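You operate a simulated robot arm through the tools that you are given. There is no shell and no other tool.

You are at the controls of a simulated robot arm. One attempt, no reset.

TASK
Fill the generator to MAX, shut the vent, set the orange card's pressure, then switch the heat on.

The check looks at the end state, three seconds after you hand in, the way a careful person would. Anything else that was tipped, shoved, dropped, spilled or broken makes it a failure.

THE ROBOT
A 7-joint arm with a two-finger parallel gripper, fixed in place. Base frame: the origin is on the floor under the middle of its stand, x ahead of it, y to its left, z up. Lengths are in m, angles in rad, forces in N, time in s.
It reaches about 1.479 m from its shoulder. Its first joint turns from -2.897 to 2.897 rad. Payload 4.4 kg.
Tool frame: the origin (TCP) lies between the finger pads and is the grasp point; the fingertips stand 0.023 m ahead of it; z points along the fingers, y is the line along which they close. The gripper opens to 0.094 m. The fingers are 0.038 m wide and 0.01 m thick; the gripper's body (0.054 by 0.096 m) begins 0.039 m behind the TCP.
Orientation is that of the tool frame in the base frame, as a unit quaternion [x, y, z, w]. With the fingers straight down and closing along the base's y, the tool's x points along the base's -x, its y along +y and its z along -z.

THE INTERFACE
- The arm moves only by the tool play_rows. Its argument "increments" is a list of rows, each a list of 7 numbers: the shift along the tool's x, y, z in mm, then the turn, a rotation vector about the tool's x, y, z in rad, then the gripper command, from -1 (shut) to 1 (fully open), values between in proportion. In form: [[tx, ty, tz, wx, wy, wz, hand], ...]. A call has 1 to 20 rows; each row is the pose to reach, as a shift and turn from the pose commanded when the call began, along the tool's axes at that moment. Rows are played at 5 a second. More than 0.05 m and 0.15 rad between two rows, or a gripper value outside its range, and nothing of the call is played. A pose out of reach is approached as far as the arm can. The call stops where the force on the tool passes 90 N (or 10 N more than at its start, if that is more) or the arm is blocked; 0.2 s more then pass. Each finger travels about 0.072 m/s and halts on what it meets, pressing with about 22 N; the grip force reading is that of the motor and also rises with nothing between the fingers. The clock runs only during rows and for 0.2 s after the last one: add rows that repeat a pose to give the fingers time. It gives the time, the measured TCP pose, the force on the tool (base axes), the opening and the grip force at its end, in the units of the frame above (readings bear some noise), with the torque about the TCP (base axes, N m) and any sound that the robot's microphone picked up, and new pictures: "show" is both (left out), scene, wrist or none.
- Cameras (640 x 400 px; columns grow to the right, rows downward): "scene" is fixed at [0.213, -0.638, 1.4664]; the picture's right is [0.87, -0.50, 0.00], its down [-0.15, -0.26, -0.95] and it looks along [0.48, 0.83, -0.30] (base axes); focal length 333 px, centre (320, 200). "wrist" rides on the gripper at [0.086, 0.016, -0.074] in the tool frame; the picture's right is [-0.18, 0.98, 0.00], its down [-0.58, -0.11, -0.81] and it looks along [-0.79, -0.15, 0.59] (tool axes); focal length 243 px, centre (320, 200). There is no depth. A picture from a camera that has moved, and an enlarged one, comes with that camera's place and axes in the base frame and with its lens. The place of the scene camera against the robot may be out by one fixed shift of up to 0.025 m in any direction.
- zoom(camera, box): a new picture of the part [left, top, right, bottom] of that camera's present view, enlarged. The clock stands still meanwhile.
- job_done(): hands the job in; it is judged then, once.

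Nothing tells you positions but the pictures and the camera data. Unless the task says otherwise, let go and move clear before handing in.

The tools are called after "Emit:" as name(argument=value, ...) on one line, values as JSON. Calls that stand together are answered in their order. play_rows: Moves the arm, as the interface text tells. Its arguments: {"type":"object","properties":{"increments":{"type":"array"},"show":{"type":"string","enum":["both","scene","wrist","none"]}},"required":["increments"]} The other tools are called the same way: zoom (camera, box) takes an enlarged picture of a part of a camera's view; job_done () hands the job in.

At the start:

```text
t: 0.0
position: [0.7332, 0.2527, 1.4677]
tcp_rot: [-0.001, 1.0, 0.0, 0.0]
wrist_force: [0.7, -0.7, 0.2]
wrist_torque: [0.0, 0.03, -0.04]
finger_gap: 0.094
gripper_force: 0.0
```

scene: 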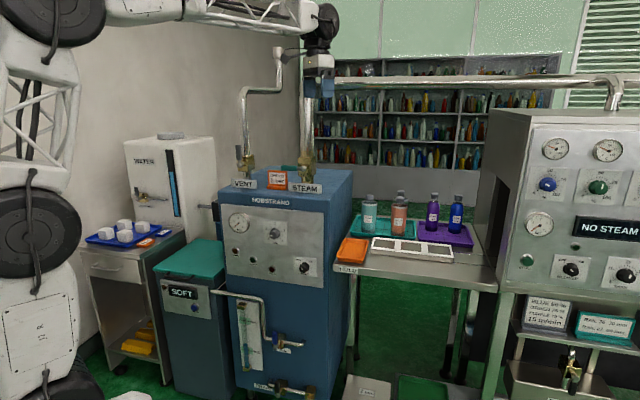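
wrist: 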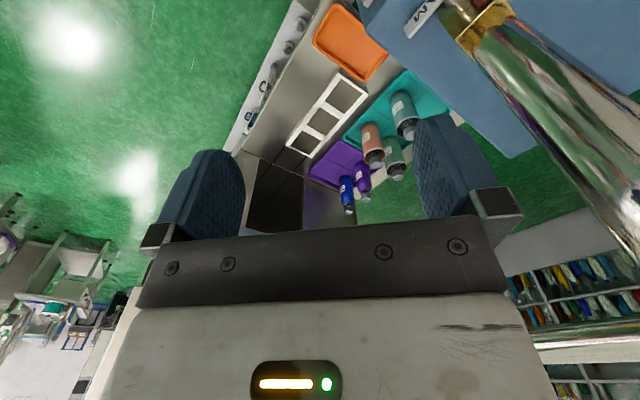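

I see a blue steam generator (NOBSTRAND) with VENT and STEAM pipes on top, a softener bin and water tank to its left, an orange card on the table, and a sterilizer on the right. I'll look closer at the labels and controls before moving.

Emit:
zoom(camera="scene", box=[200, 160, 360, 260])

Emit:
zoom(camera="scene", box=[200, 260, 360, 400])

Emit:
zoom(camera="scene", box=[480, 100, 640, 200])

Emit:
zoom(camera="scene", box=[480, 200, 640, 300])

Emit:
zoom(camera="scene", box=[480, 290, 640, 390])

Emit:
zoom(camera="scene", box=[70, 120, 230, 220])

Emit:
zoom(camera="scene", box=[70, 200, 230, 400])

Emit:
zoom(camera="scene", box=[320, 180, 480, 280])

```text
4.00 times, centred on (280, 210) of scene
camera zoom: at [0.213, -0.638, 1.4664], right [0.87, -0.5, 0.0], down [-0.15, -0.26, -0.95], along [0.48, 0.83, -0.3], focal length 1334 px, centre (480, 160)
```

zoom: 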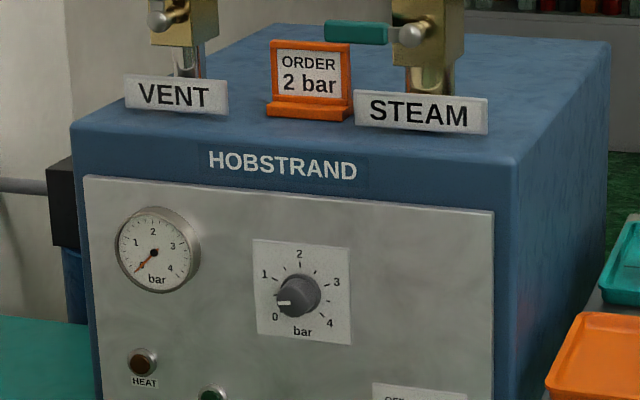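

```text
2.86 times, centred on (280, 330) of scene
camera zoom: at [0.213, -0.638, 1.4664], right [0.87, -0.5, 0.0], down [-0.15, -0.26, -0.95], along [0.48, 0.83, -0.3], focal length 952 px, centre (434, -171)
```

zoom: 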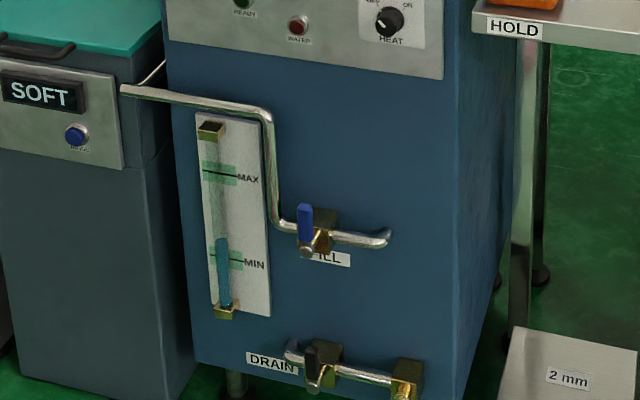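

```text
4.00 times, centred on (560, 150) of scene
camera zoom: at [0.213, -0.638, 1.4664], right [0.87, -0.5, 0.0], down [-0.15, -0.26, -0.95], along [0.48, 0.83, -0.3], focal length 1334 px, centre (-640, 400)
```

zoom: 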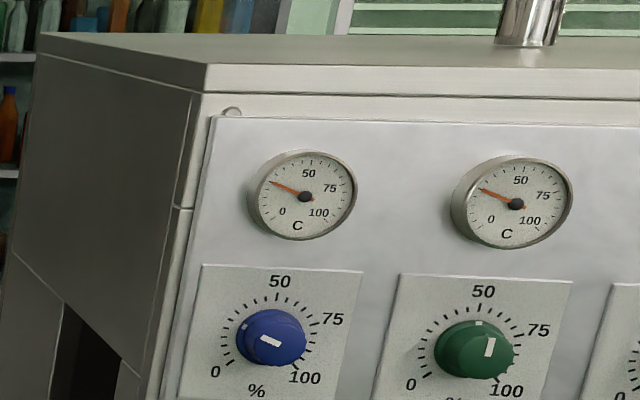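

```text
4.00 times, centred on (560, 250) of scene
camera zoom: at [0.213, -0.638, 1.4664], right [0.87, -0.5, 0.0], down [-0.15, -0.26, -0.95], along [0.48, 0.83, -0.3], focal length 1334 px, centre (-640, 0)
```

zoom: 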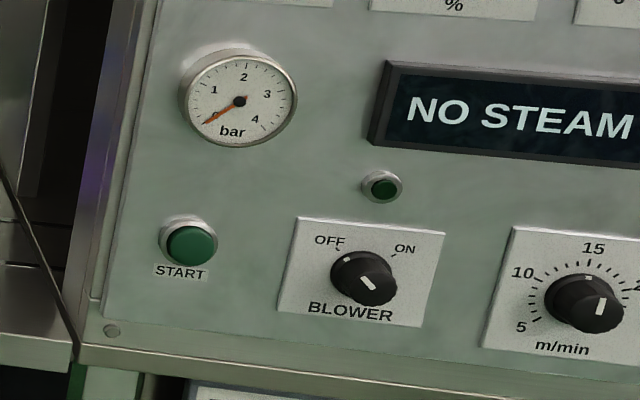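

```text
4.00 times, centred on (560, 340) of scene
camera zoom: at [0.213, -0.638, 1.4664], right [0.87, -0.5, 0.0], down [-0.15, -0.26, -0.95], along [0.48, 0.83, -0.3], focal length 1334 px, centre (-640, -360)
```

zoom: 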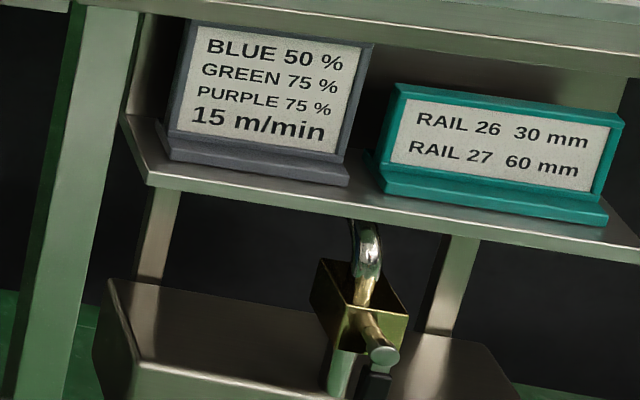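

```text
4.00 times, centred on (150, 170) of scene
camera zoom: at [0.213, -0.638, 1.4664], right [0.87, -0.5, 0.0], down [-0.15, -0.26, -0.95], along [0.48, 0.83, -0.3], focal length 1334 px, centre (1000, 320)
```

zoom: 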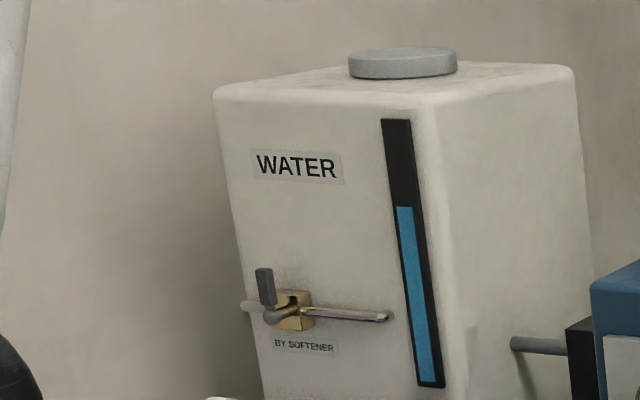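

```text
2.00 times, centred on (150, 300) of scene
camera zoom: at [0.213, -0.638, 1.4664], right [0.87, -0.5, 0.0], down [-0.15, -0.26, -0.95], along [0.48, 0.83, -0.3], focal length 667 px, centre (660, 0)
```

zoom: 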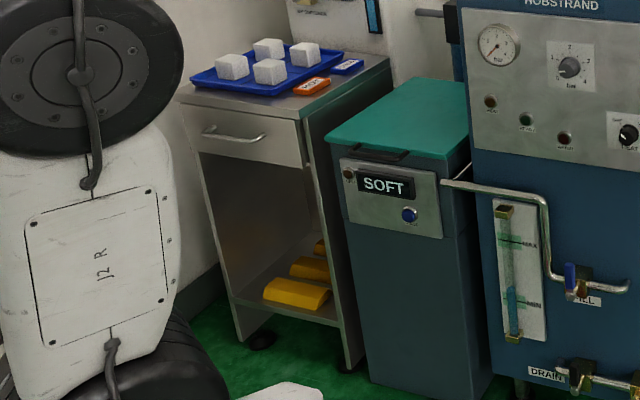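

```text
4.00 times, centred on (400, 230) of scene
camera zoom: at [0.213, -0.638, 1.4664], right [0.87, -0.5, 0.0], down [-0.15, -0.26, -0.95], along [0.48, 0.83, -0.3], focal length 1334 px, centre (0, 80)
```

zoom: 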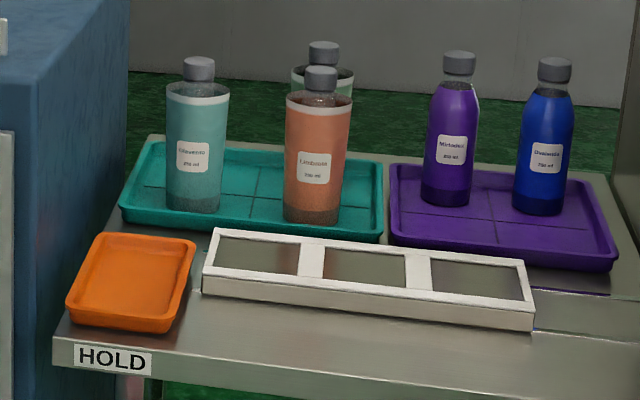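

The orange card reads "ORDER 2 bar". I take the generator's front to be a diagonal face around (0.5–0.8, 0.3–0.6), facing the robot. I'll look closer at the valves, lamps and knobs.

Emit:
zoom(camera="scene", box=[225, 135, 325, 197])

Emit:
zoom(camera="scene", box=[222, 205, 332, 285])

Emit:
zoom(camera="scene", box=[230, 290, 310, 350])

Emit:
zoom(camera="scene", box=[230, 350, 330, 400])

Emit:
zoom(camera="scene", box=[150, 260, 230, 330])

Emit:
zoom(camera="scene", box=[80, 210, 180, 260])

Emit:
zoom(camera="wrist", box=[240, 0, 560, 200])

Emit:
zoom(camera="scene", box=[225, 30, 345, 180])

```text
6.40 times, centred on (275, 166) of scene
camera zoom: at [0.213, -0.638, 1.4664], right [0.87, -0.5, 0.0], down [-0.15, -0.26, -0.95], along [0.48, 0.83, -0.3], focal length 2134 px, centre (608, 418)
```

zoom: 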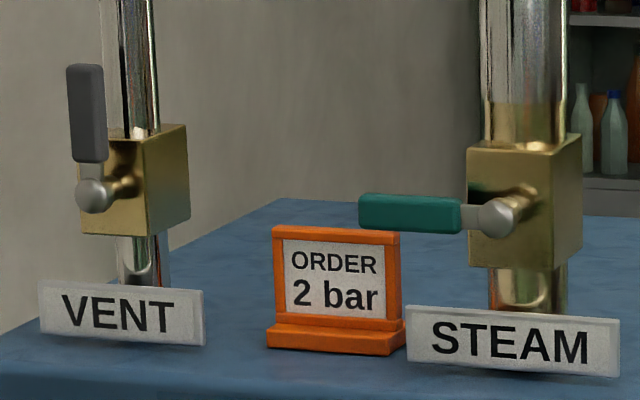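

```text
5.00 times, centred on (277, 245) of scene
camera zoom: at [0.213, -0.638, 1.4664], right [0.87, -0.5, 0.0], down [-0.15, -0.26, -0.95], along [0.48, 0.83, -0.3], focal length 1667 px, centre (535, -25)
```

zoom: 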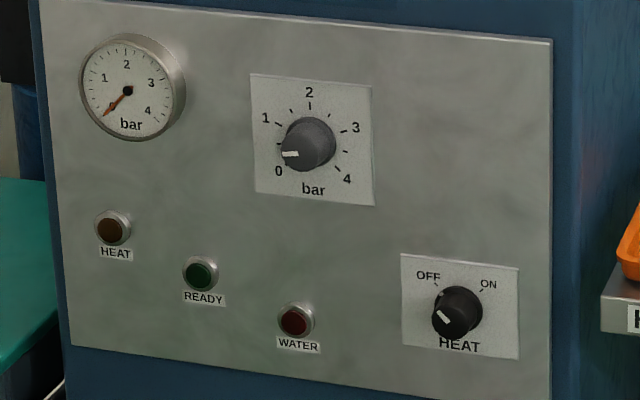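

```text
6.67 times, centred on (270, 320) of scene
camera zoom: at [0.213, -0.638, 1.4664], right [0.87, -0.5, 0.0], down [-0.15, -0.26, -0.95], along [0.48, 0.83, -0.3], focal length 2222 px, centre (653, -600)
```

zoom: 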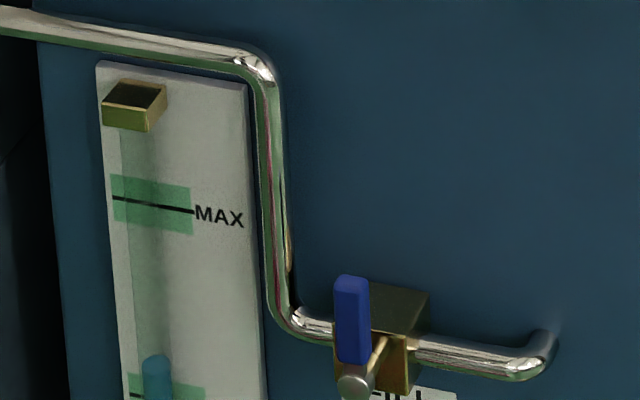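

```text
6.40 times, centred on (280, 375) of scene
camera zoom: at [0.213, -0.638, 1.4664], right [0.87, -0.5, 0.0], down [-0.15, -0.26, -0.95], along [0.48, 0.83, -0.3], focal length 2134 px, centre (576, -920)
```

zoom: 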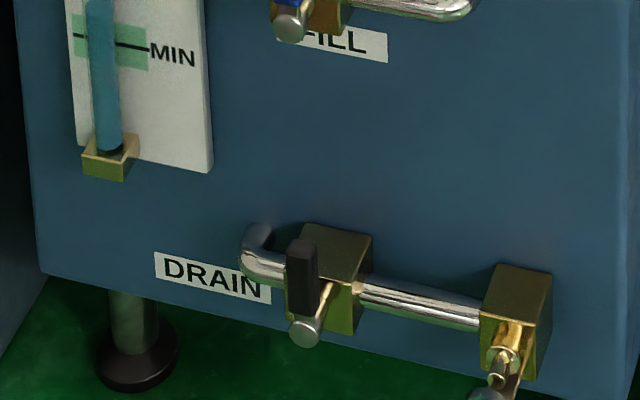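

```text
5.71 times, centred on (190, 295) of scene
camera zoom: at [0.213, -0.638, 1.4664], right [0.87, -0.5, 0.0], down [-0.15, -0.26, -0.95], along [0.48, 0.83, -0.3], focal length 1905 px, centre (1063, -343)
```

zoom: 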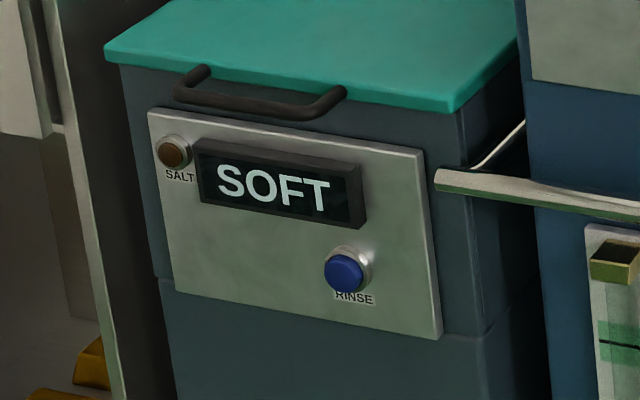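

```text
6.40 times, centred on (130, 235) of scene
camera zoom: at [0.213, -0.638, 1.4664], right [0.87, -0.5, 0.0], down [-0.15, -0.26, -0.95], along [0.48, 0.83, -0.3], focal length 2134 px, centre (1536, -24)
```

zoom: 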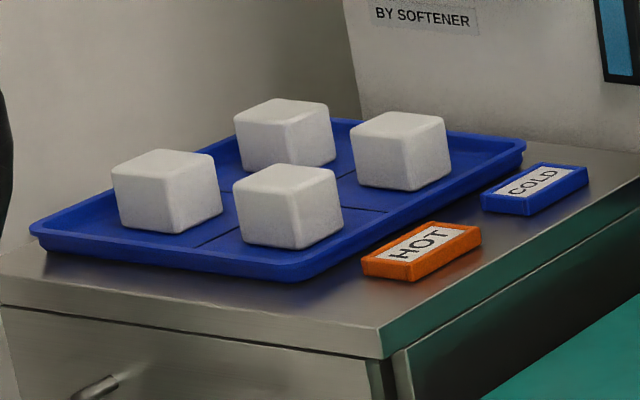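

```text
2.00 times, centred on (400, 100) of wrist
camera zoom: at [0.6463, 0.268, 1.5423], right [0.18, 0.98, 0.0], down [0.58, -0.11, 0.81], along [0.79, -0.15, -0.59], focal length 485 px, centre (160, 400)
```

zoom: 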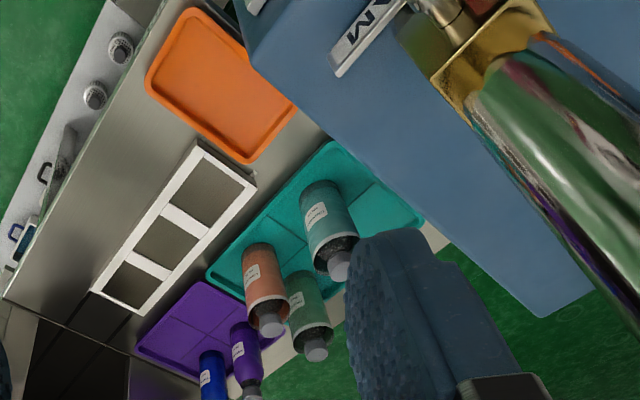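

```text
2.67 times, centred on (285, 105) of scene
camera zoom: at [0.213, -0.638, 1.4664], right [0.87, -0.5, 0.0], down [-0.15, -0.26, -0.95], along [0.48, 0.83, -0.3], focal length 889 px, centre (413, 453)
```

zoom: 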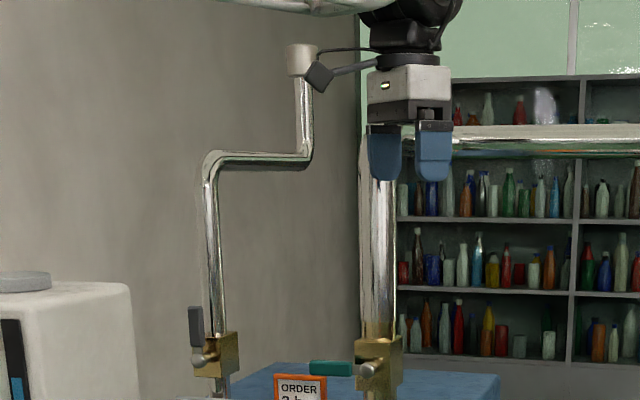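

The vent handle is up, in line with its pipe, so it is open. STEAM is crosswise and shut, FILL and DRAIN are crosswise and shut, the pressure knob is at 0, HEAT is off, and the level is just above MIN. I'll first back the gripper away from the steam riser and yaw it towards the generator.

Emit:
play_rows(increments=[[25, -8, 0, 0, 0, -0.09, 1], [50, -16, 0, 0, 0, -0.18, 1], [75, -24, 0, 0, 0, -0.27, 1], [100, -32, 0, 0, 0, -0.36, 1], [125, -40, 0, 0, 0, -0.45, 1], [150, -48, 0, 0, 0, -0.54, 1], [175, -56, 0, 0, 0, -0.63, 1], [200, -64, 0, 0, 0, -0.73, 1]])

```text
t: 1.8
position: [0.5326, 0.1869, 1.4662]
tcp_rot: [-0.357, 0.934, 0.0, -0.001]
wrist_force: [0.5, 0.3, -0.7]
wrist_torque: [-0.03, 0.02, -0.04]
finger_gap: 0.0938
gripper_force: 0.2
camera wrist: at [0.4581, 0.1401, 1.5417], right [-0.52, 0.85, 0.0], down [0.51, 0.31, 0.81], along [0.69, 0.42, -0.59], focal length 243 px, centre (320, 200)
```

scene: 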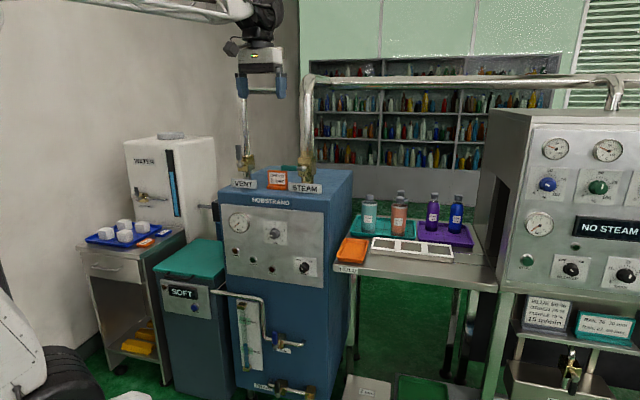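
wrist: 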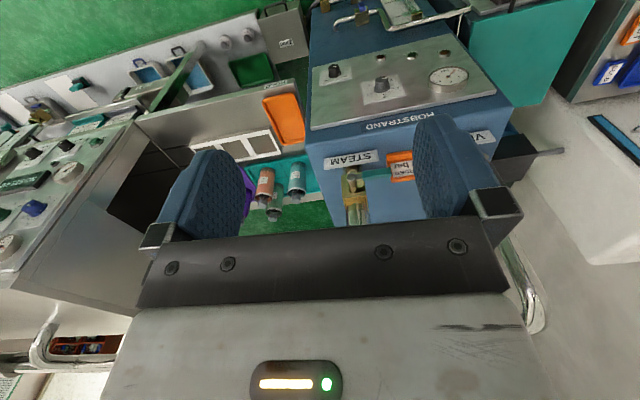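

The wrist camera now sees the generator panel upside down. I'll zoom in to pin down its geometry.

Emit:
zoom(camera="wrist", box=[290, 0, 530, 150])

Emit:
zoom(camera="wrist", box=[310, 120, 510, 245])

```text
2.67 times, centred on (410, 75) of wrist
camera zoom: at [0.4581, 0.1401, 1.5417], right [-0.52, 0.85, 0.0], down [0.51, 0.31, 0.81], along [0.69, 0.42, -0.59], focal length 647 px, centre (80, 533)
```

zoom: 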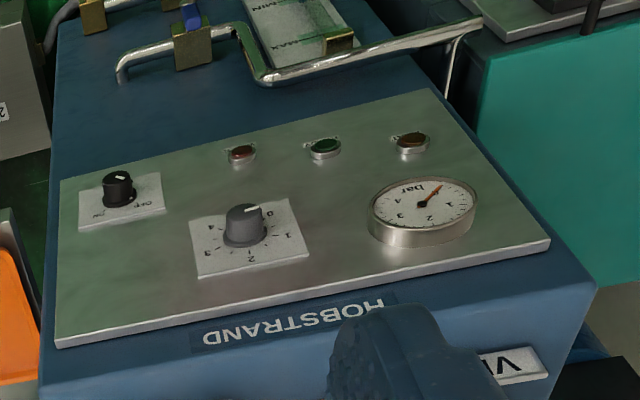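

```text
3.20 times, centred on (410, 182) of wrist
camera zoom: at [0.4581, 0.1401, 1.5417], right [-0.52, 0.85, 0.0], down [0.51, 0.31, 0.81], along [0.69, 0.42, -0.59], focal length 776 px, centre (32, 256)
```

zoom: 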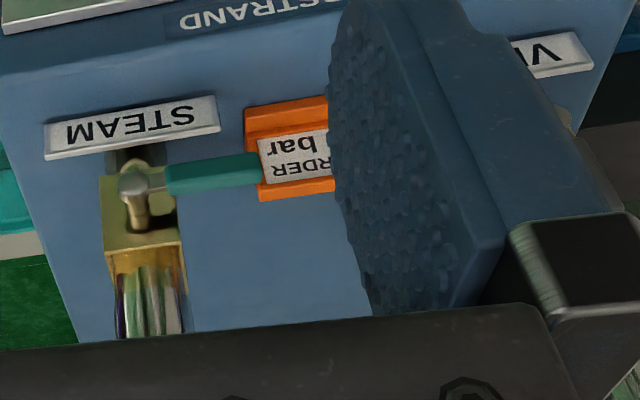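

The panel geometry is taking shape. Next I'll pitch the gripper up to face the panel horizontally while backing off slightly and lowering, checking both views.

Emit:
play_rows(increments=[[5, 5, 10, 0, -0.13, 0, 1], [10, 10, 20, 0, -0.26, 0, 1], [15, 15, 30, 0, -0.39, 0, 1], [20, 20, 40, 0, -0.52, 0, 1], [25, 25, 50, 0, -0.65, 0, 1], [30, 30, 60, 0, -0.78, 0, 1], [35, 35, 70, 0, -0.91, 0, 1], [40, 40, 80, 0, -1.04, 0, 1], [45, 45, 90, 0, -1.17, 0, 1], [50, 50, 100, 0, -1.3, 0, 1], [50, 55, 120, 0, -1.43, 0, 1], [50, 60, 150, 0, -1.57, 0, 1]])

```text
t: 4.4
position: [0.4655, 0.2051, 1.3026]
tcp_rot: [-0.252, 0.672, 0.254, 0.648]
wrist_force: [-1.2, 0.3, 1.3]
wrist_torque: [-0.06, 0.06, -0.04]
finger_gap: 0.0939
gripper_force: 0.1
camera wrist: at [0.3976, 0.1664, 1.2196], right [-0.65, 0.73, 0.2], down [-0.51, -0.61, 0.6], along [0.56, 0.29, 0.77], focal length 243 px, centre (320, 200)
```

scene: 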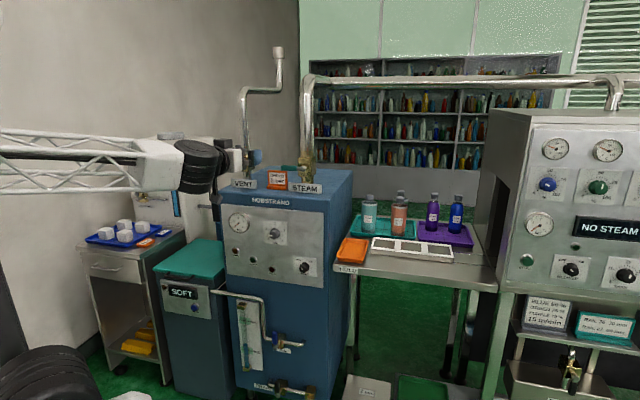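
wrist: 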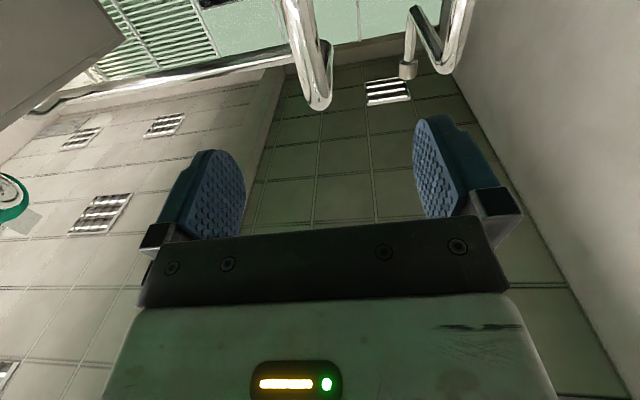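

Horizontal with the camera underneath only shows the ceiling. Pitching the tool mostly down makes the camera look straight at the panel, so I'll do that to triangulate with the wrist camera.

Emit:
play_rows(increments=[[15, 7, -3, 0, 0.12, 0, 1], [30, 14, -6, 0, 0.24, 0, 1], [45, 21, -9, 0, 0.36, 0, 1], [60, 28, -12, 0, 0.48, 0, 1], [75, 35, -15, 0, 0.6, 0, 1], [90, 42, -18, 0, 0.72, 0, 1], [105, 49, -21, 0, 0.84, 0, 1], [120, 56, -24, 0, 0.96, 0, 1], [135, 63, -27, 0, 1.09, 0, 1], [135, 63, -27, 0, 1.09, 0, 1], [135, 63, -27, 0, 1.09, 0, 1]])

```text
t: 6.8
position: [0.3931, 0.2299, 1.1821]
tcp_rot: [-0.347, 0.907, 0.085, 0.222]
wrist_force: [0.6, 0.6, 0.9]
wrist_torque: [-0.03, -0.03, -0.02]
finger_gap: 0.0938
gripper_force: 0.1
camera wrist: at [0.2999, 0.1667, 1.2086], right [-0.53, 0.84, 0.08], down [0.18, 0.02, 0.98], along [0.83, 0.54, -0.16], focal length 243 px, centre (320, 200)
```

scene: 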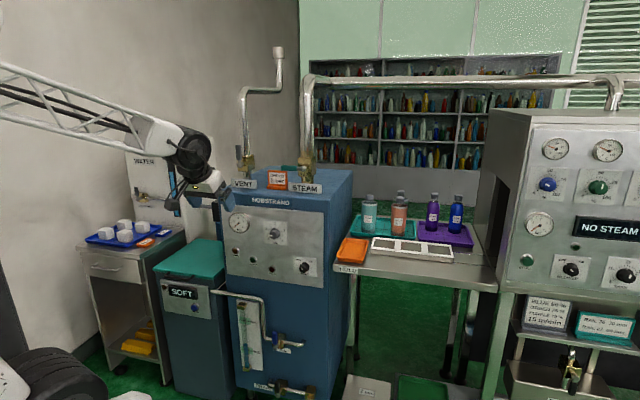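
wrist: 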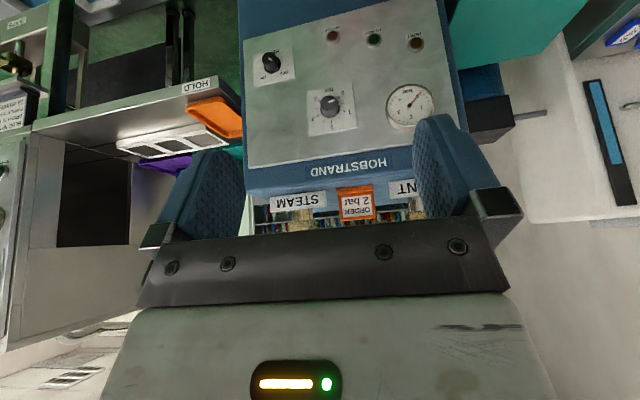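

This view shows the panel well, though upside down. I'll zoom in to measure pixel positions.

Emit:
zoom(camera="wrist", box=[230, 0, 470, 150])

Emit:
zoom(camera="wrist", box=[240, 130, 440, 255])

```text
2.67 times, centred on (350, 75) of wrist
camera zoom: at [0.2999, 0.1667, 1.2086], right [-0.53, 0.84, 0.08], down [0.18, 0.02, 0.98], along [0.83, 0.54, -0.16], focal length 647 px, centre (240, 533)
```

zoom: 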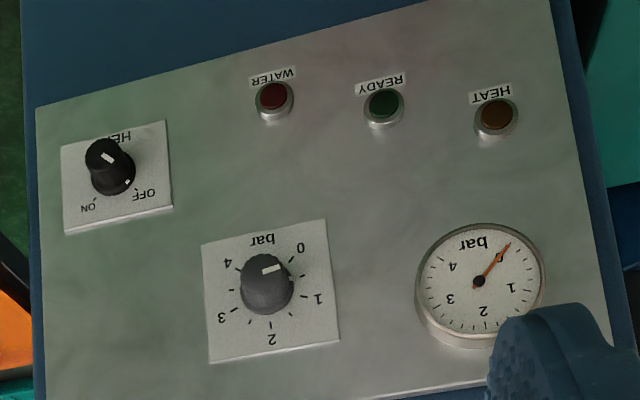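

```text
3.20 times, centred on (340, 192) of wrist
camera zoom: at [0.2999, 0.1667, 1.2086], right [-0.53, 0.84, 0.08], down [0.18, 0.02, 0.98], along [0.83, 0.54, -0.16], focal length 776 px, centre (256, 224)
```

zoom: 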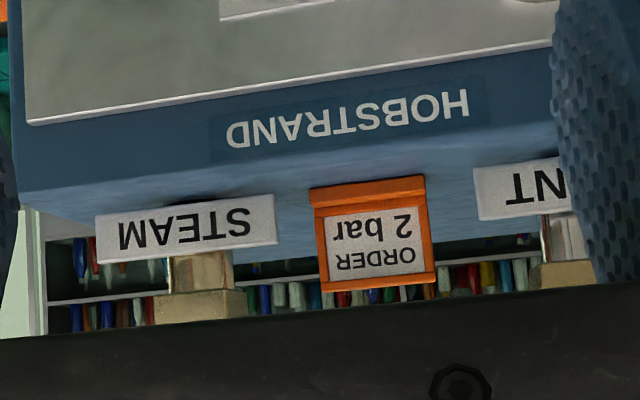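

The wrist triangulation is consistent: the panel plane is about 0.785 m along (0.745, 0.667), with the pressure knob at z≈0.957 and the HEAT knob at z≈0.83. Now I'll lower for a view of the FILL valve and sight gauge.

Emit:
play_rows(increments=[[18, 0, 35, 0, 0, 0, 1], [36, 0, 70, 0, 0, 0, 1], [54, 0, 105, 0, 0, 0, 1], [72, 0, 140, 0, 0, 0, 1], [90, 0, 175, 0, 0, 0, 1], [108, 0, 210, 0, 0, 0, 1], [126, 0, 245, 0, 0, 0, 1], [144, 0, 280, 0, 0, 0, 1], [162, 0, 315, 0, 0, 0, 1], [180, 0, 350, 0, 0, 0, 1], [180, 0, 350, 0, 0, 0, 1], [180, 0, 350, 0, 0, 0, 1]])

```text
t: 9.4
position: [0.3949, 0.2317, 0.7903]
tcp_rot: [-0.347, 0.907, 0.085, 0.222]
wrist_force: [0.5, 0.1, -1.0]
wrist_torque: [0.04, -0.03, -0.02]
finger_gap: 0.094
gripper_force: 0.1
camera wrist: at [0.3009, 0.168, 0.8156], right [-0.53, 0.84, 0.08], down [0.18, 0.01, 0.98], along [0.83, 0.54, -0.16], focal length 243 px, centre (320, 200)
```

scene: 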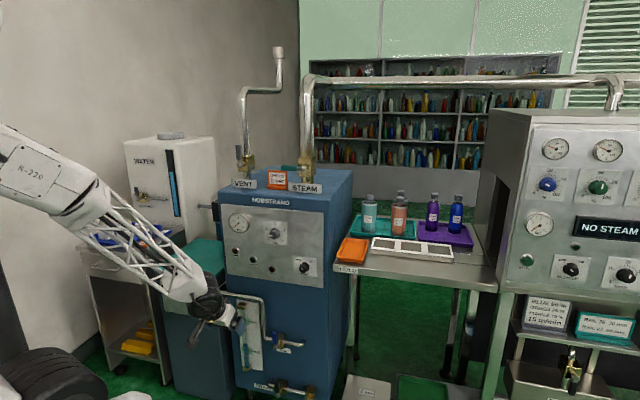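
wrist: 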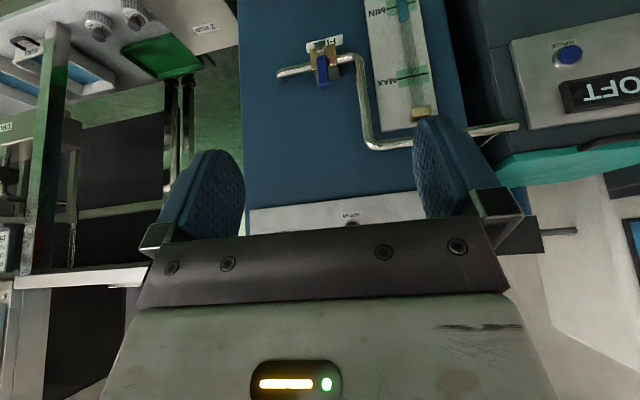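

The FILL valve and sight gauge are visible now. I'll zoom for measurements.

Emit:
zoom(camera="wrist", box=[260, 0, 450, 119])

Emit:
zoom(camera="wrist", box=[270, 20, 370, 100])

```text
3.36 times, centred on (355, 60) of wrist
camera zoom: at [0.3009, 0.168, 0.8156], right [-0.53, 0.84, 0.08], down [0.18, 0.01, 0.98], along [0.83, 0.54, -0.16], focal length 816 px, centre (202, 672)
```

zoom: 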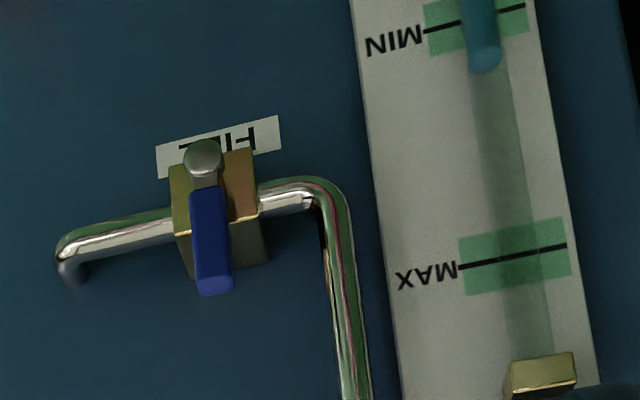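

```text
5.00 times, centred on (320, 60) of wrist
camera zoom: at [0.3009, 0.168, 0.8156], right [-0.53, 0.84, 0.08], down [0.18, 0.01, 0.98], along [0.83, 0.54, -0.16], focal length 1213 px, centre (320, 900)
```

zoom: 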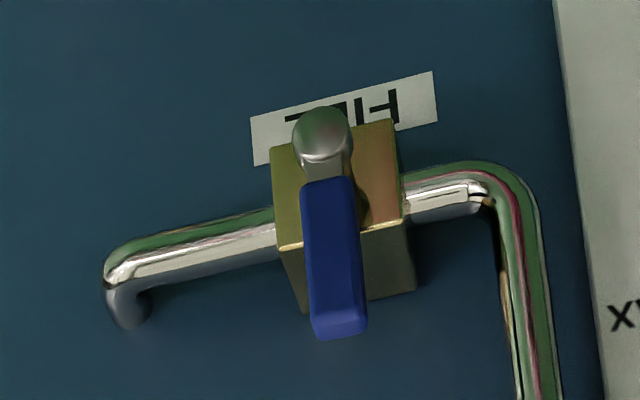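

FILL's handle stands upright with its pivot near z≈0.47. I'll move closer and lower for a second view to fix its position accurately.

Emit:
play_rows(increments=[[1.5, -6, 33, 0, 0, 0, 1], [3, -12, 66, 0, 0, 0, 1], [4.5, -18, 99, 0, 0, 0, 1], [6, -24, 132, 0, 0, 0, 1], [7, -30, 165, 0, 0, 0, 1], [7, -30, 165, 0, 0, 0, 1], [7, -30, 165, 0, 0, 0, 1]])

Emit:
zoom(camera="wrist", box=[240, 0, 480, 150])

Emit:
zoom(camera="scene", box=[200, 280, 340, 400])

```text
t: 11.0
position: [0.4673, 0.2551, 0.6396]
tcp_rot: [-0.348, 0.907, 0.085, 0.222]
wrist_force: [0.9, -0.4, -0.2]
wrist_torque: [0.0, 0.0, 0.0]
finger_gap: 0.094
gripper_force: 0.0
camera wrist: at [0.3745, 0.1918, 0.6651], right [-0.53, 0.84, 0.08], down [0.18, 0.01, 0.98], along [0.83, 0.54, -0.16], focal length 243 px, centre (320, 200)
```

scene: 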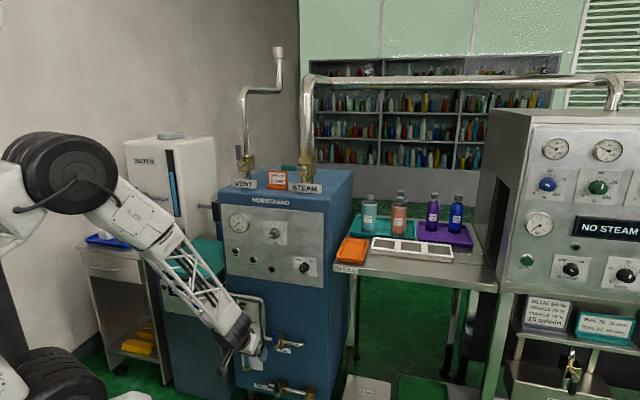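
wrist: 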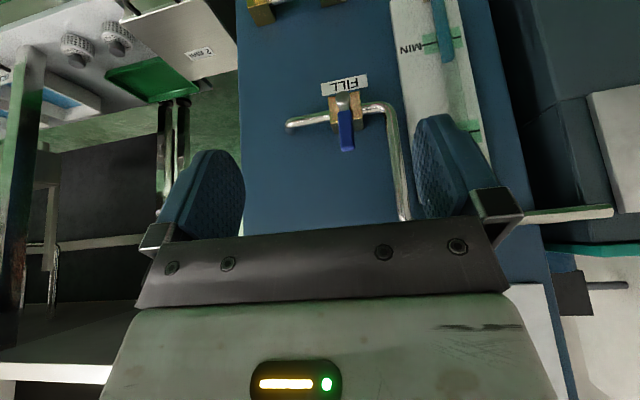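

```text
2.67 times, centred on (360, 75) of wrist
camera zoom: at [0.3745, 0.1918, 0.6651], right [-0.53, 0.84, 0.08], down [0.18, 0.01, 0.98], along [0.83, 0.54, -0.16], focal length 647 px, centre (213, 533)
```

zoom: 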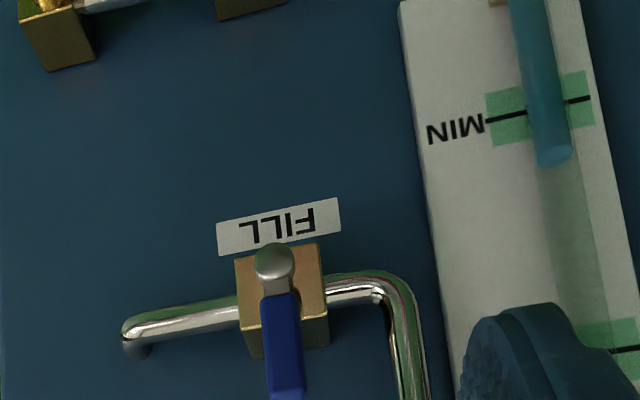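

```text
3.33 times, centred on (270, 340) of scene
camera zoom: at [0.213, -0.638, 1.4664], right [0.87, -0.5, 0.0], down [-0.15, -0.26, -0.95], along [0.48, 0.83, -0.3], focal length 1111 px, centre (487, -267)
```

zoom: 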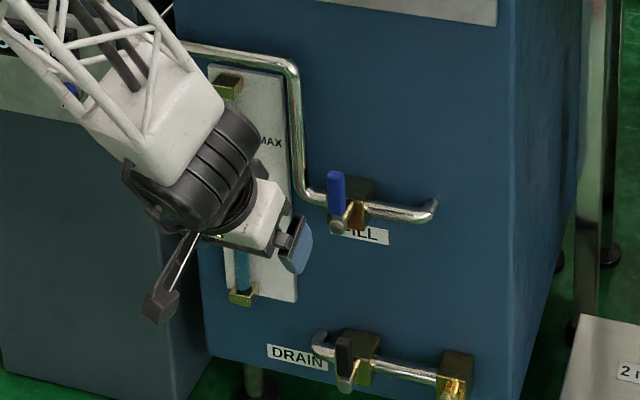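

Two wrist views agree that the FILL pivot is at f≈0.729, left≈-0.109, z≈0.471 and the handle top is at z≈0.547. I'll level the tool in front of the handle so the fingers can straddle it.

Emit:
play_rows(increments=[[-1, 1, 12, 0, -0.12, 0, 1], [-2, 2, 25, 0, -0.24, 0, 0.8], [-3, 4, 38, 0, -0.36, 0, 0.6], [-4, 5, 51, 0, -0.48, 0, 0.4], [-5, 7, 64, 0, -0.6, 0, 0.2], [-6, 8, 77, 0, -0.72, 0, 0.0], [-7, 10, 90, 0, -0.84, 0, -0.1], [-7, 11, 103, 0, -0.96, 0, -0.1], [-7, 12, 116, 0, -1.09, 0, -0.1], [-7, 12, 116, 0, -1.09, 0, -0.1], [-7, 12, 116, 0, -1.09, 0, -0.1]])

Emit:
zoom(camera="scene", box=[200, 280, 340, 400])

```text
t: 13.4
position: [0.5278, 0.306, 0.5544]
tcp_rot: [-0.218, 0.675, 0.293, 0.641]
wrist_force: [0.5, 0.3, 0.8]
wrist_torque: [-0.04, -0.02, -0.03]
finger_gap: 0.0421
gripper_force: 0.0
out of reach, approached as far as the arm can: row 1, 4, 5, 6, 7, 8, 9, 10, 11
camera wrist: at [0.4536, 0.2737, 0.4711], right [-0.64, 0.71, 0.3], down [-0.47, -0.67, 0.57], along [0.6, 0.23, 0.77], focal length 243 px, centre (320, 200)
```

scene: 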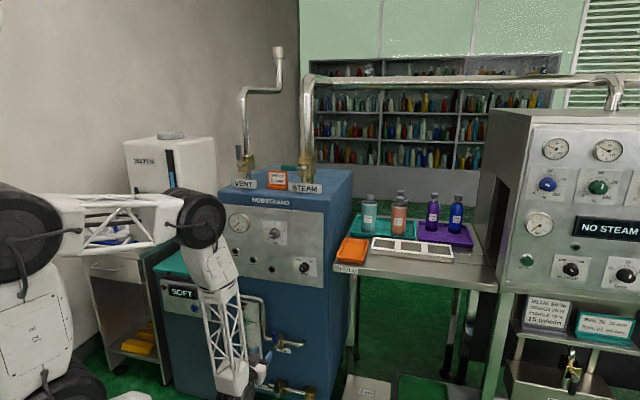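
wrist: 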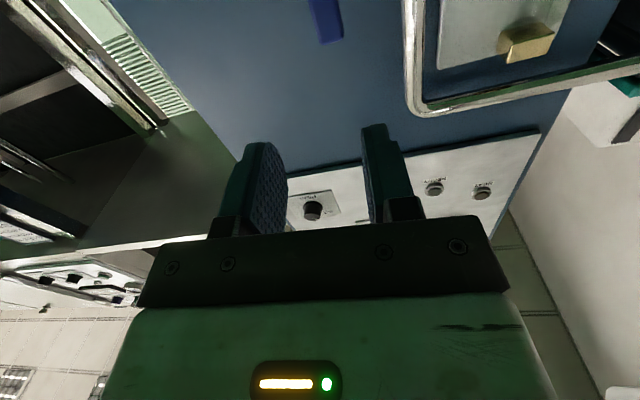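

```text
3.33 times, centred on (270, 340) of scene
camera zoom: at [0.213, -0.638, 1.4664], right [0.87, -0.5, 0.0], down [-0.15, -0.26, -0.95], along [0.48, 0.83, -0.3], focal length 1111 px, centre (487, -267)
```

zoom: 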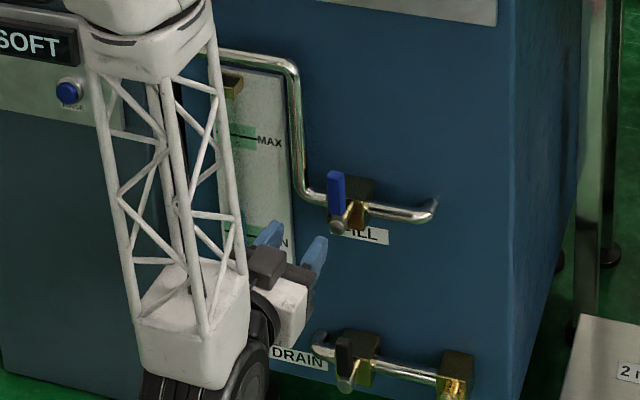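

The tool is level, but the arm reports it is near a joint limit, with a small roll and position residual. I'll test whether rolling clockwise is free from here, well clear of everything.

Emit:
play_rows(increments=[[0, 0, 0, 0, 0, 0.12, -0.1], [0, 0, 0, 0, 0, 0.24, -0.1], [0, 0, 0, 0, 0, 0.36, -0.1], [0, 0, 0, 0, 0, 0.36, -0.1], [0, 0, 0, 0, 0, 0.36, -0.1]])

```text
t: 14.6
position: [0.5273, 0.3053, 0.5557]
tcp_rot: [-0.093, 0.704, 0.403, 0.578]
wrist_force: [0.5, 0.4, -0.2]
wrist_torque: [0.01, -0.01, -0.01]
finger_gap: 0.0424
gripper_force: 0.0
camera wrist: at [0.4351, 0.2934, 0.4866], right [-0.53, 0.58, 0.61], down [-0.35, -0.81, 0.47], along [0.77, 0.04, 0.63], focal length 243 px, centre (320, 200)
```

scene: 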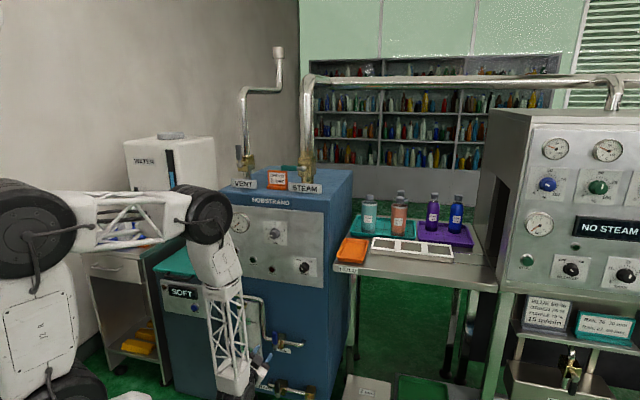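
wrist: 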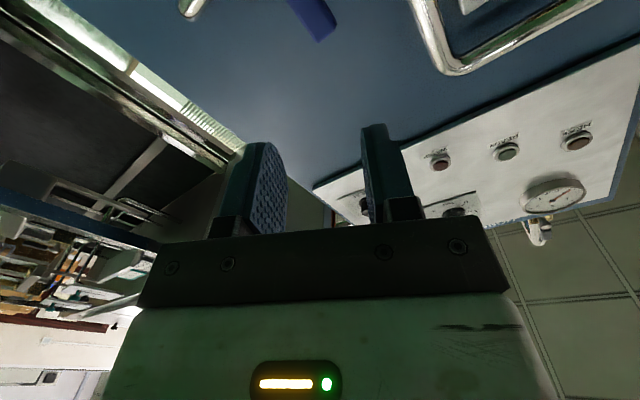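

Clockwise roll is free, and the commanded pose tracks the reached one. Now I'll bring the open fingers to just in front of the FILL handle with near-zero roll.

Emit:
play_rows(increments=[[8, 0, 20, 0, 0, -0.09, -0.1], [17, -1, 41, 0, 0, -0.18, -0.1], [25, -1, 62, 0, 0, -0.27, -0.1], [34, -1.4, 83, 0, 0, -0.35, -0.1], [34, -1.4, 83, 0, 0, -0.35, -0.1], [34, -1.4, 83, 0, 0, -0.35, -0.1]])

Emit:
zoom(camera="scene", box=[220, 290, 320, 370])

Emit:
zoom(camera="wrist", box=[200, 0, 440, 150])

```text
t: 16.0
position: [0.5876, 0.3519, 0.5272]
tcp_rot: [-0.221, 0.675, 0.303, 0.636]
wrist_force: [1.1, 0.1, -0.8]
wrist_torque: [-0.01, 0.0, -0.01]
finger_gap: 0.0423
gripper_force: 0.1
out of reach, approached as far as the arm can: row 2, 3, 4, 5, 6
camera wrist: at [0.5153, 0.3194, 0.4439], right [-0.65, 0.69, 0.31], down [-0.46, -0.68, 0.57], along [0.6, 0.23, 0.76], focal length 243 px, centre (320, 200)
```

scene: 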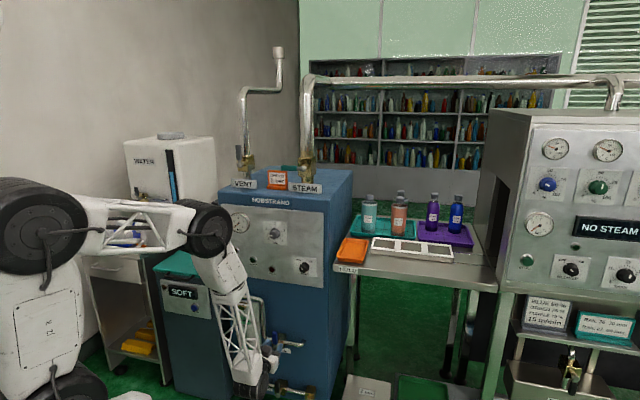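
wrist: 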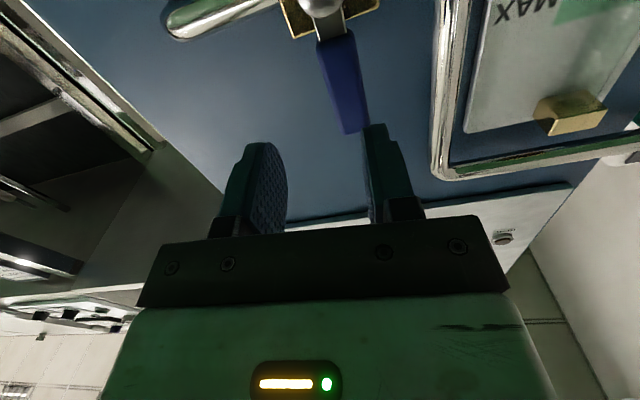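

```text
5.00 times, centred on (270, 330) of scene
camera zoom: at [0.213, -0.638, 1.4664], right [0.87, -0.5, 0.0], down [-0.15, -0.26, -0.95], along [0.48, 0.83, -0.3], focal length 1667 px, centre (570, -450)
```

zoom: 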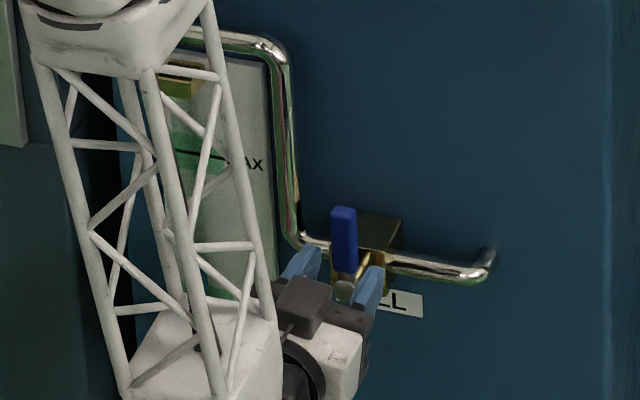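

```text
2.67 times, centred on (320, 75) of wrist
camera zoom: at [0.5153, 0.3194, 0.4439], right [-0.65, 0.69, 0.31], down [-0.46, -0.68, 0.57], along [0.6, 0.23, 0.76], focal length 647 px, centre (320, 533)
```

zoom: 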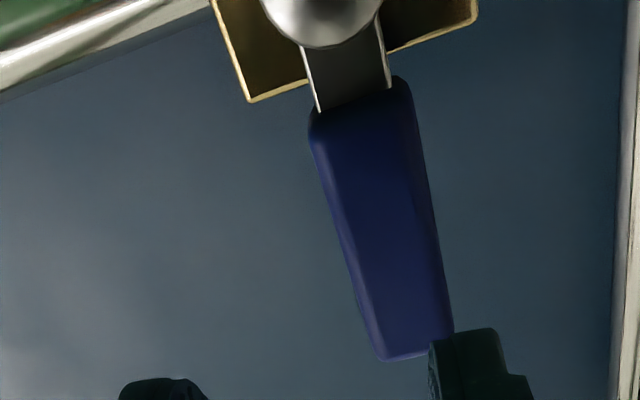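

The left finger lines up with the handle, so I need to shift about 2 cm left. I'll add a little clockwise roll so the pose is reachable.

Emit:
play_rows(increments=[[1, 5, 0, 0, 0, 0.1, -0.1], [3, 12, 0, 0, 0, 0.2, -0.1], [4.5, 19.6, 0, 0, 0, 0.24, -0.1], [4.5, 19.6, 0, 0, 0, 0.24, -0.1], [4.5, 19.6, 0, 0, 0, 0.24, -0.1]])

Emit:
zoom(camera="wrist", box=[200, 0, 440, 150])

Emit:
zoom(camera="scene", box=[220, 290, 320, 370])

```text
t: 17.2
position: [0.5839, 0.3496, 0.5241]
tcp_rot: [-0.139, 0.697, 0.375, 0.596]
wrist_force: [0.4, -1.0, 0.1]
wrist_torque: [0.01, 0.0, -0.01]
finger_gap: 0.0422
gripper_force: 0.1
out of reach, approached as far as the arm can: row 1, 2, 3, 4, 5
camera wrist: at [0.4977, 0.3309, 0.4508], right [-0.58, 0.62, 0.52], down [-0.37, -0.78, 0.51], along [0.72, 0.11, 0.68], focal length 243 px, centre (320, 200)
```

scene: 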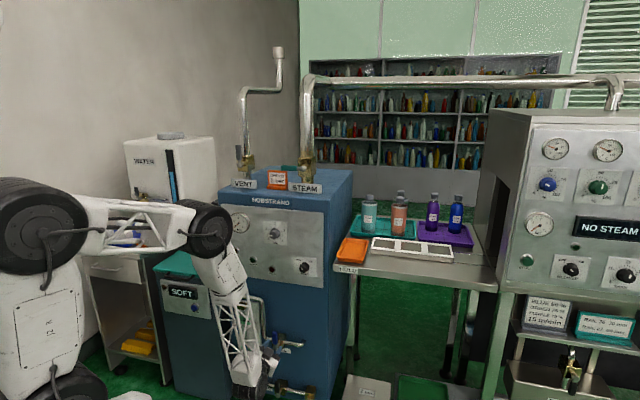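
wrist: 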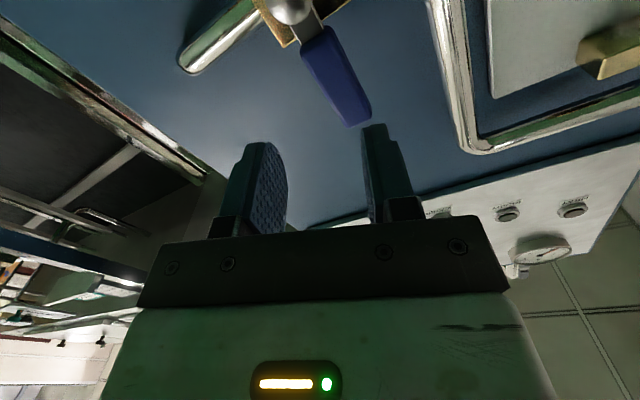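

```text
2.67 times, centred on (320, 75) of wrist
camera zoom: at [0.4977, 0.3309, 0.4508], right [-0.58, 0.62, 0.52], down [-0.37, -0.78, 0.51], along [0.72, 0.11, 0.68], focal length 647 px, centre (320, 533)
```

zoom: 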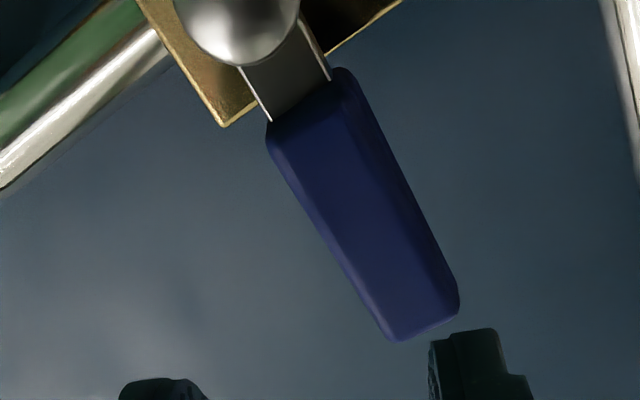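

```text
5.00 times, centred on (270, 330) of scene
camera zoom: at [0.213, -0.638, 1.4664], right [0.87, -0.5, 0.0], down [-0.15, -0.26, -0.95], along [0.48, 0.83, -0.3], focal length 1667 px, centre (570, -450)
```

zoom: 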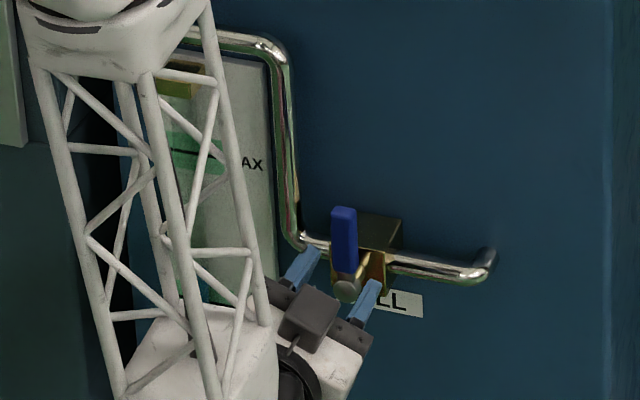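

The leftward shift is blocked by a wrist limit. A small yaw to the left should free it, so I'll try that.

Emit:
play_rows(increments=[[2, 6, 0, -0.03, 0.011, 0, -0.1], [4, 12, 0, -0.06, 0.023, 0, -0.1], [5.8, 17.7, 0, -0.09, 0.035, 0, -0.1], [5.8, 17.7, 0, -0.09, 0.035, 0, -0.1]], show="wrist")

```text
t: 18.2
position: [0.5712, 0.3624, 0.5248]
tcp_rot: [-0.165, 0.691, 0.4, 0.58]
wrist_force: [-0.1, 0.7, 0.1]
wrist_torque: [0.02, 0.04, 0.01]
finger_gap: 0.0421
gripper_force: 0.1
camera wrist: at [0.4876, 0.3377, 0.4511], right [-0.63, 0.57, 0.53], down [-0.31, -0.8, 0.51], along [0.71, 0.16, 0.68], focal length 243 px, centre (320, 200)
```

wrist: 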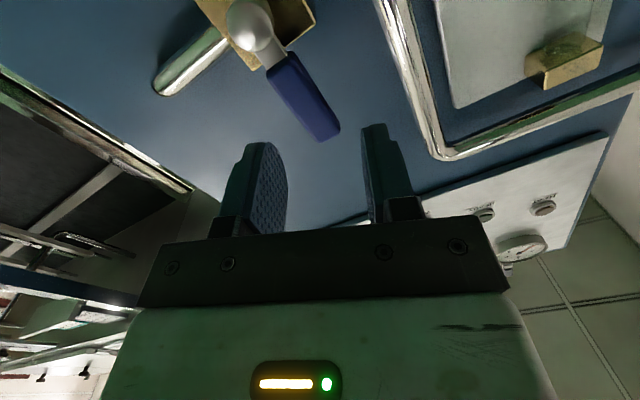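

The handle is now centred between the fingers. I'll advance straight in so they straddle it.

Emit:
play_rows(increments=[[-0.7, -1.3, 14, 0, 0, 0, -0.1], [-1.3, -2.7, 27, 0, 0, 0, -0.1], [-2, -4, 41, 0, 0, 0, -0.1], [-2.6, -5.4, 54, 0, 0, 0, -0.1], [-2.6, -5.4, 54, 0, 0, 0, -0.1]])

Emit:
zoom(camera="scene", box=[220, 290, 320, 370])

```text
t: 19.4
position: [0.6154, 0.399, 0.5252]
tcp_rot: [-0.166, 0.69, 0.4, 0.58]
wrist_force: [0.5, -0.5, -0.6]
wrist_torque: [0.02, 0.01, 0.0]
finger_gap: 0.0425
gripper_force: 0.0
camera wrist: at [0.5308, 0.3745, 0.4506], right [-0.63, 0.57, 0.53], down [-0.31, -0.8, 0.51], along [0.71, 0.16, 0.68], focal length 243 px, centre (320, 200)
```

scene: 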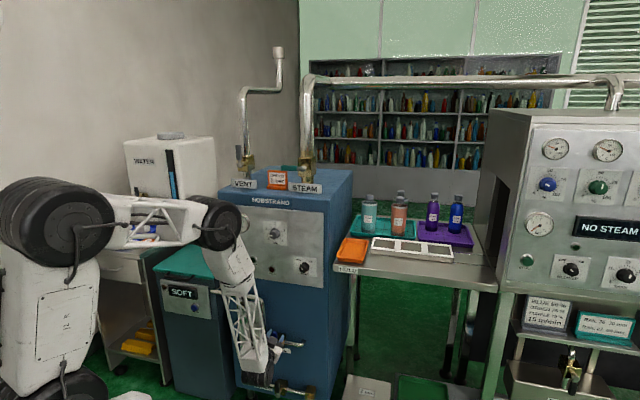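
wrist: 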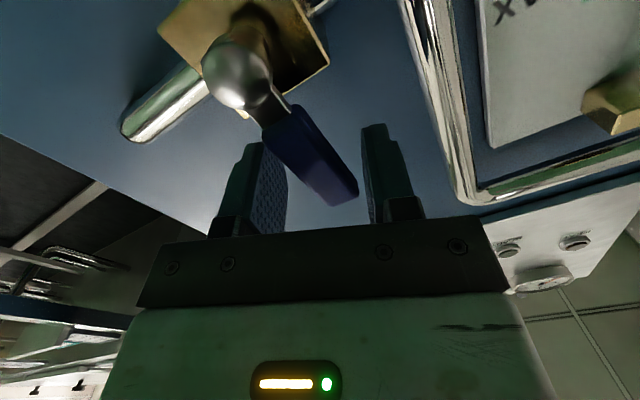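

```text
5.00 times, centred on (270, 330) of scene
camera zoom: at [0.213, -0.638, 1.4664], right [0.87, -0.5, 0.0], down [-0.15, -0.26, -0.95], along [0.48, 0.83, -0.3], focal length 1667 px, centre (570, -450)
```

zoom: 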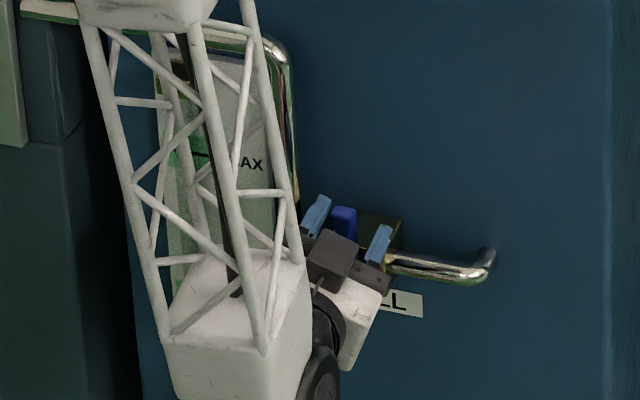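

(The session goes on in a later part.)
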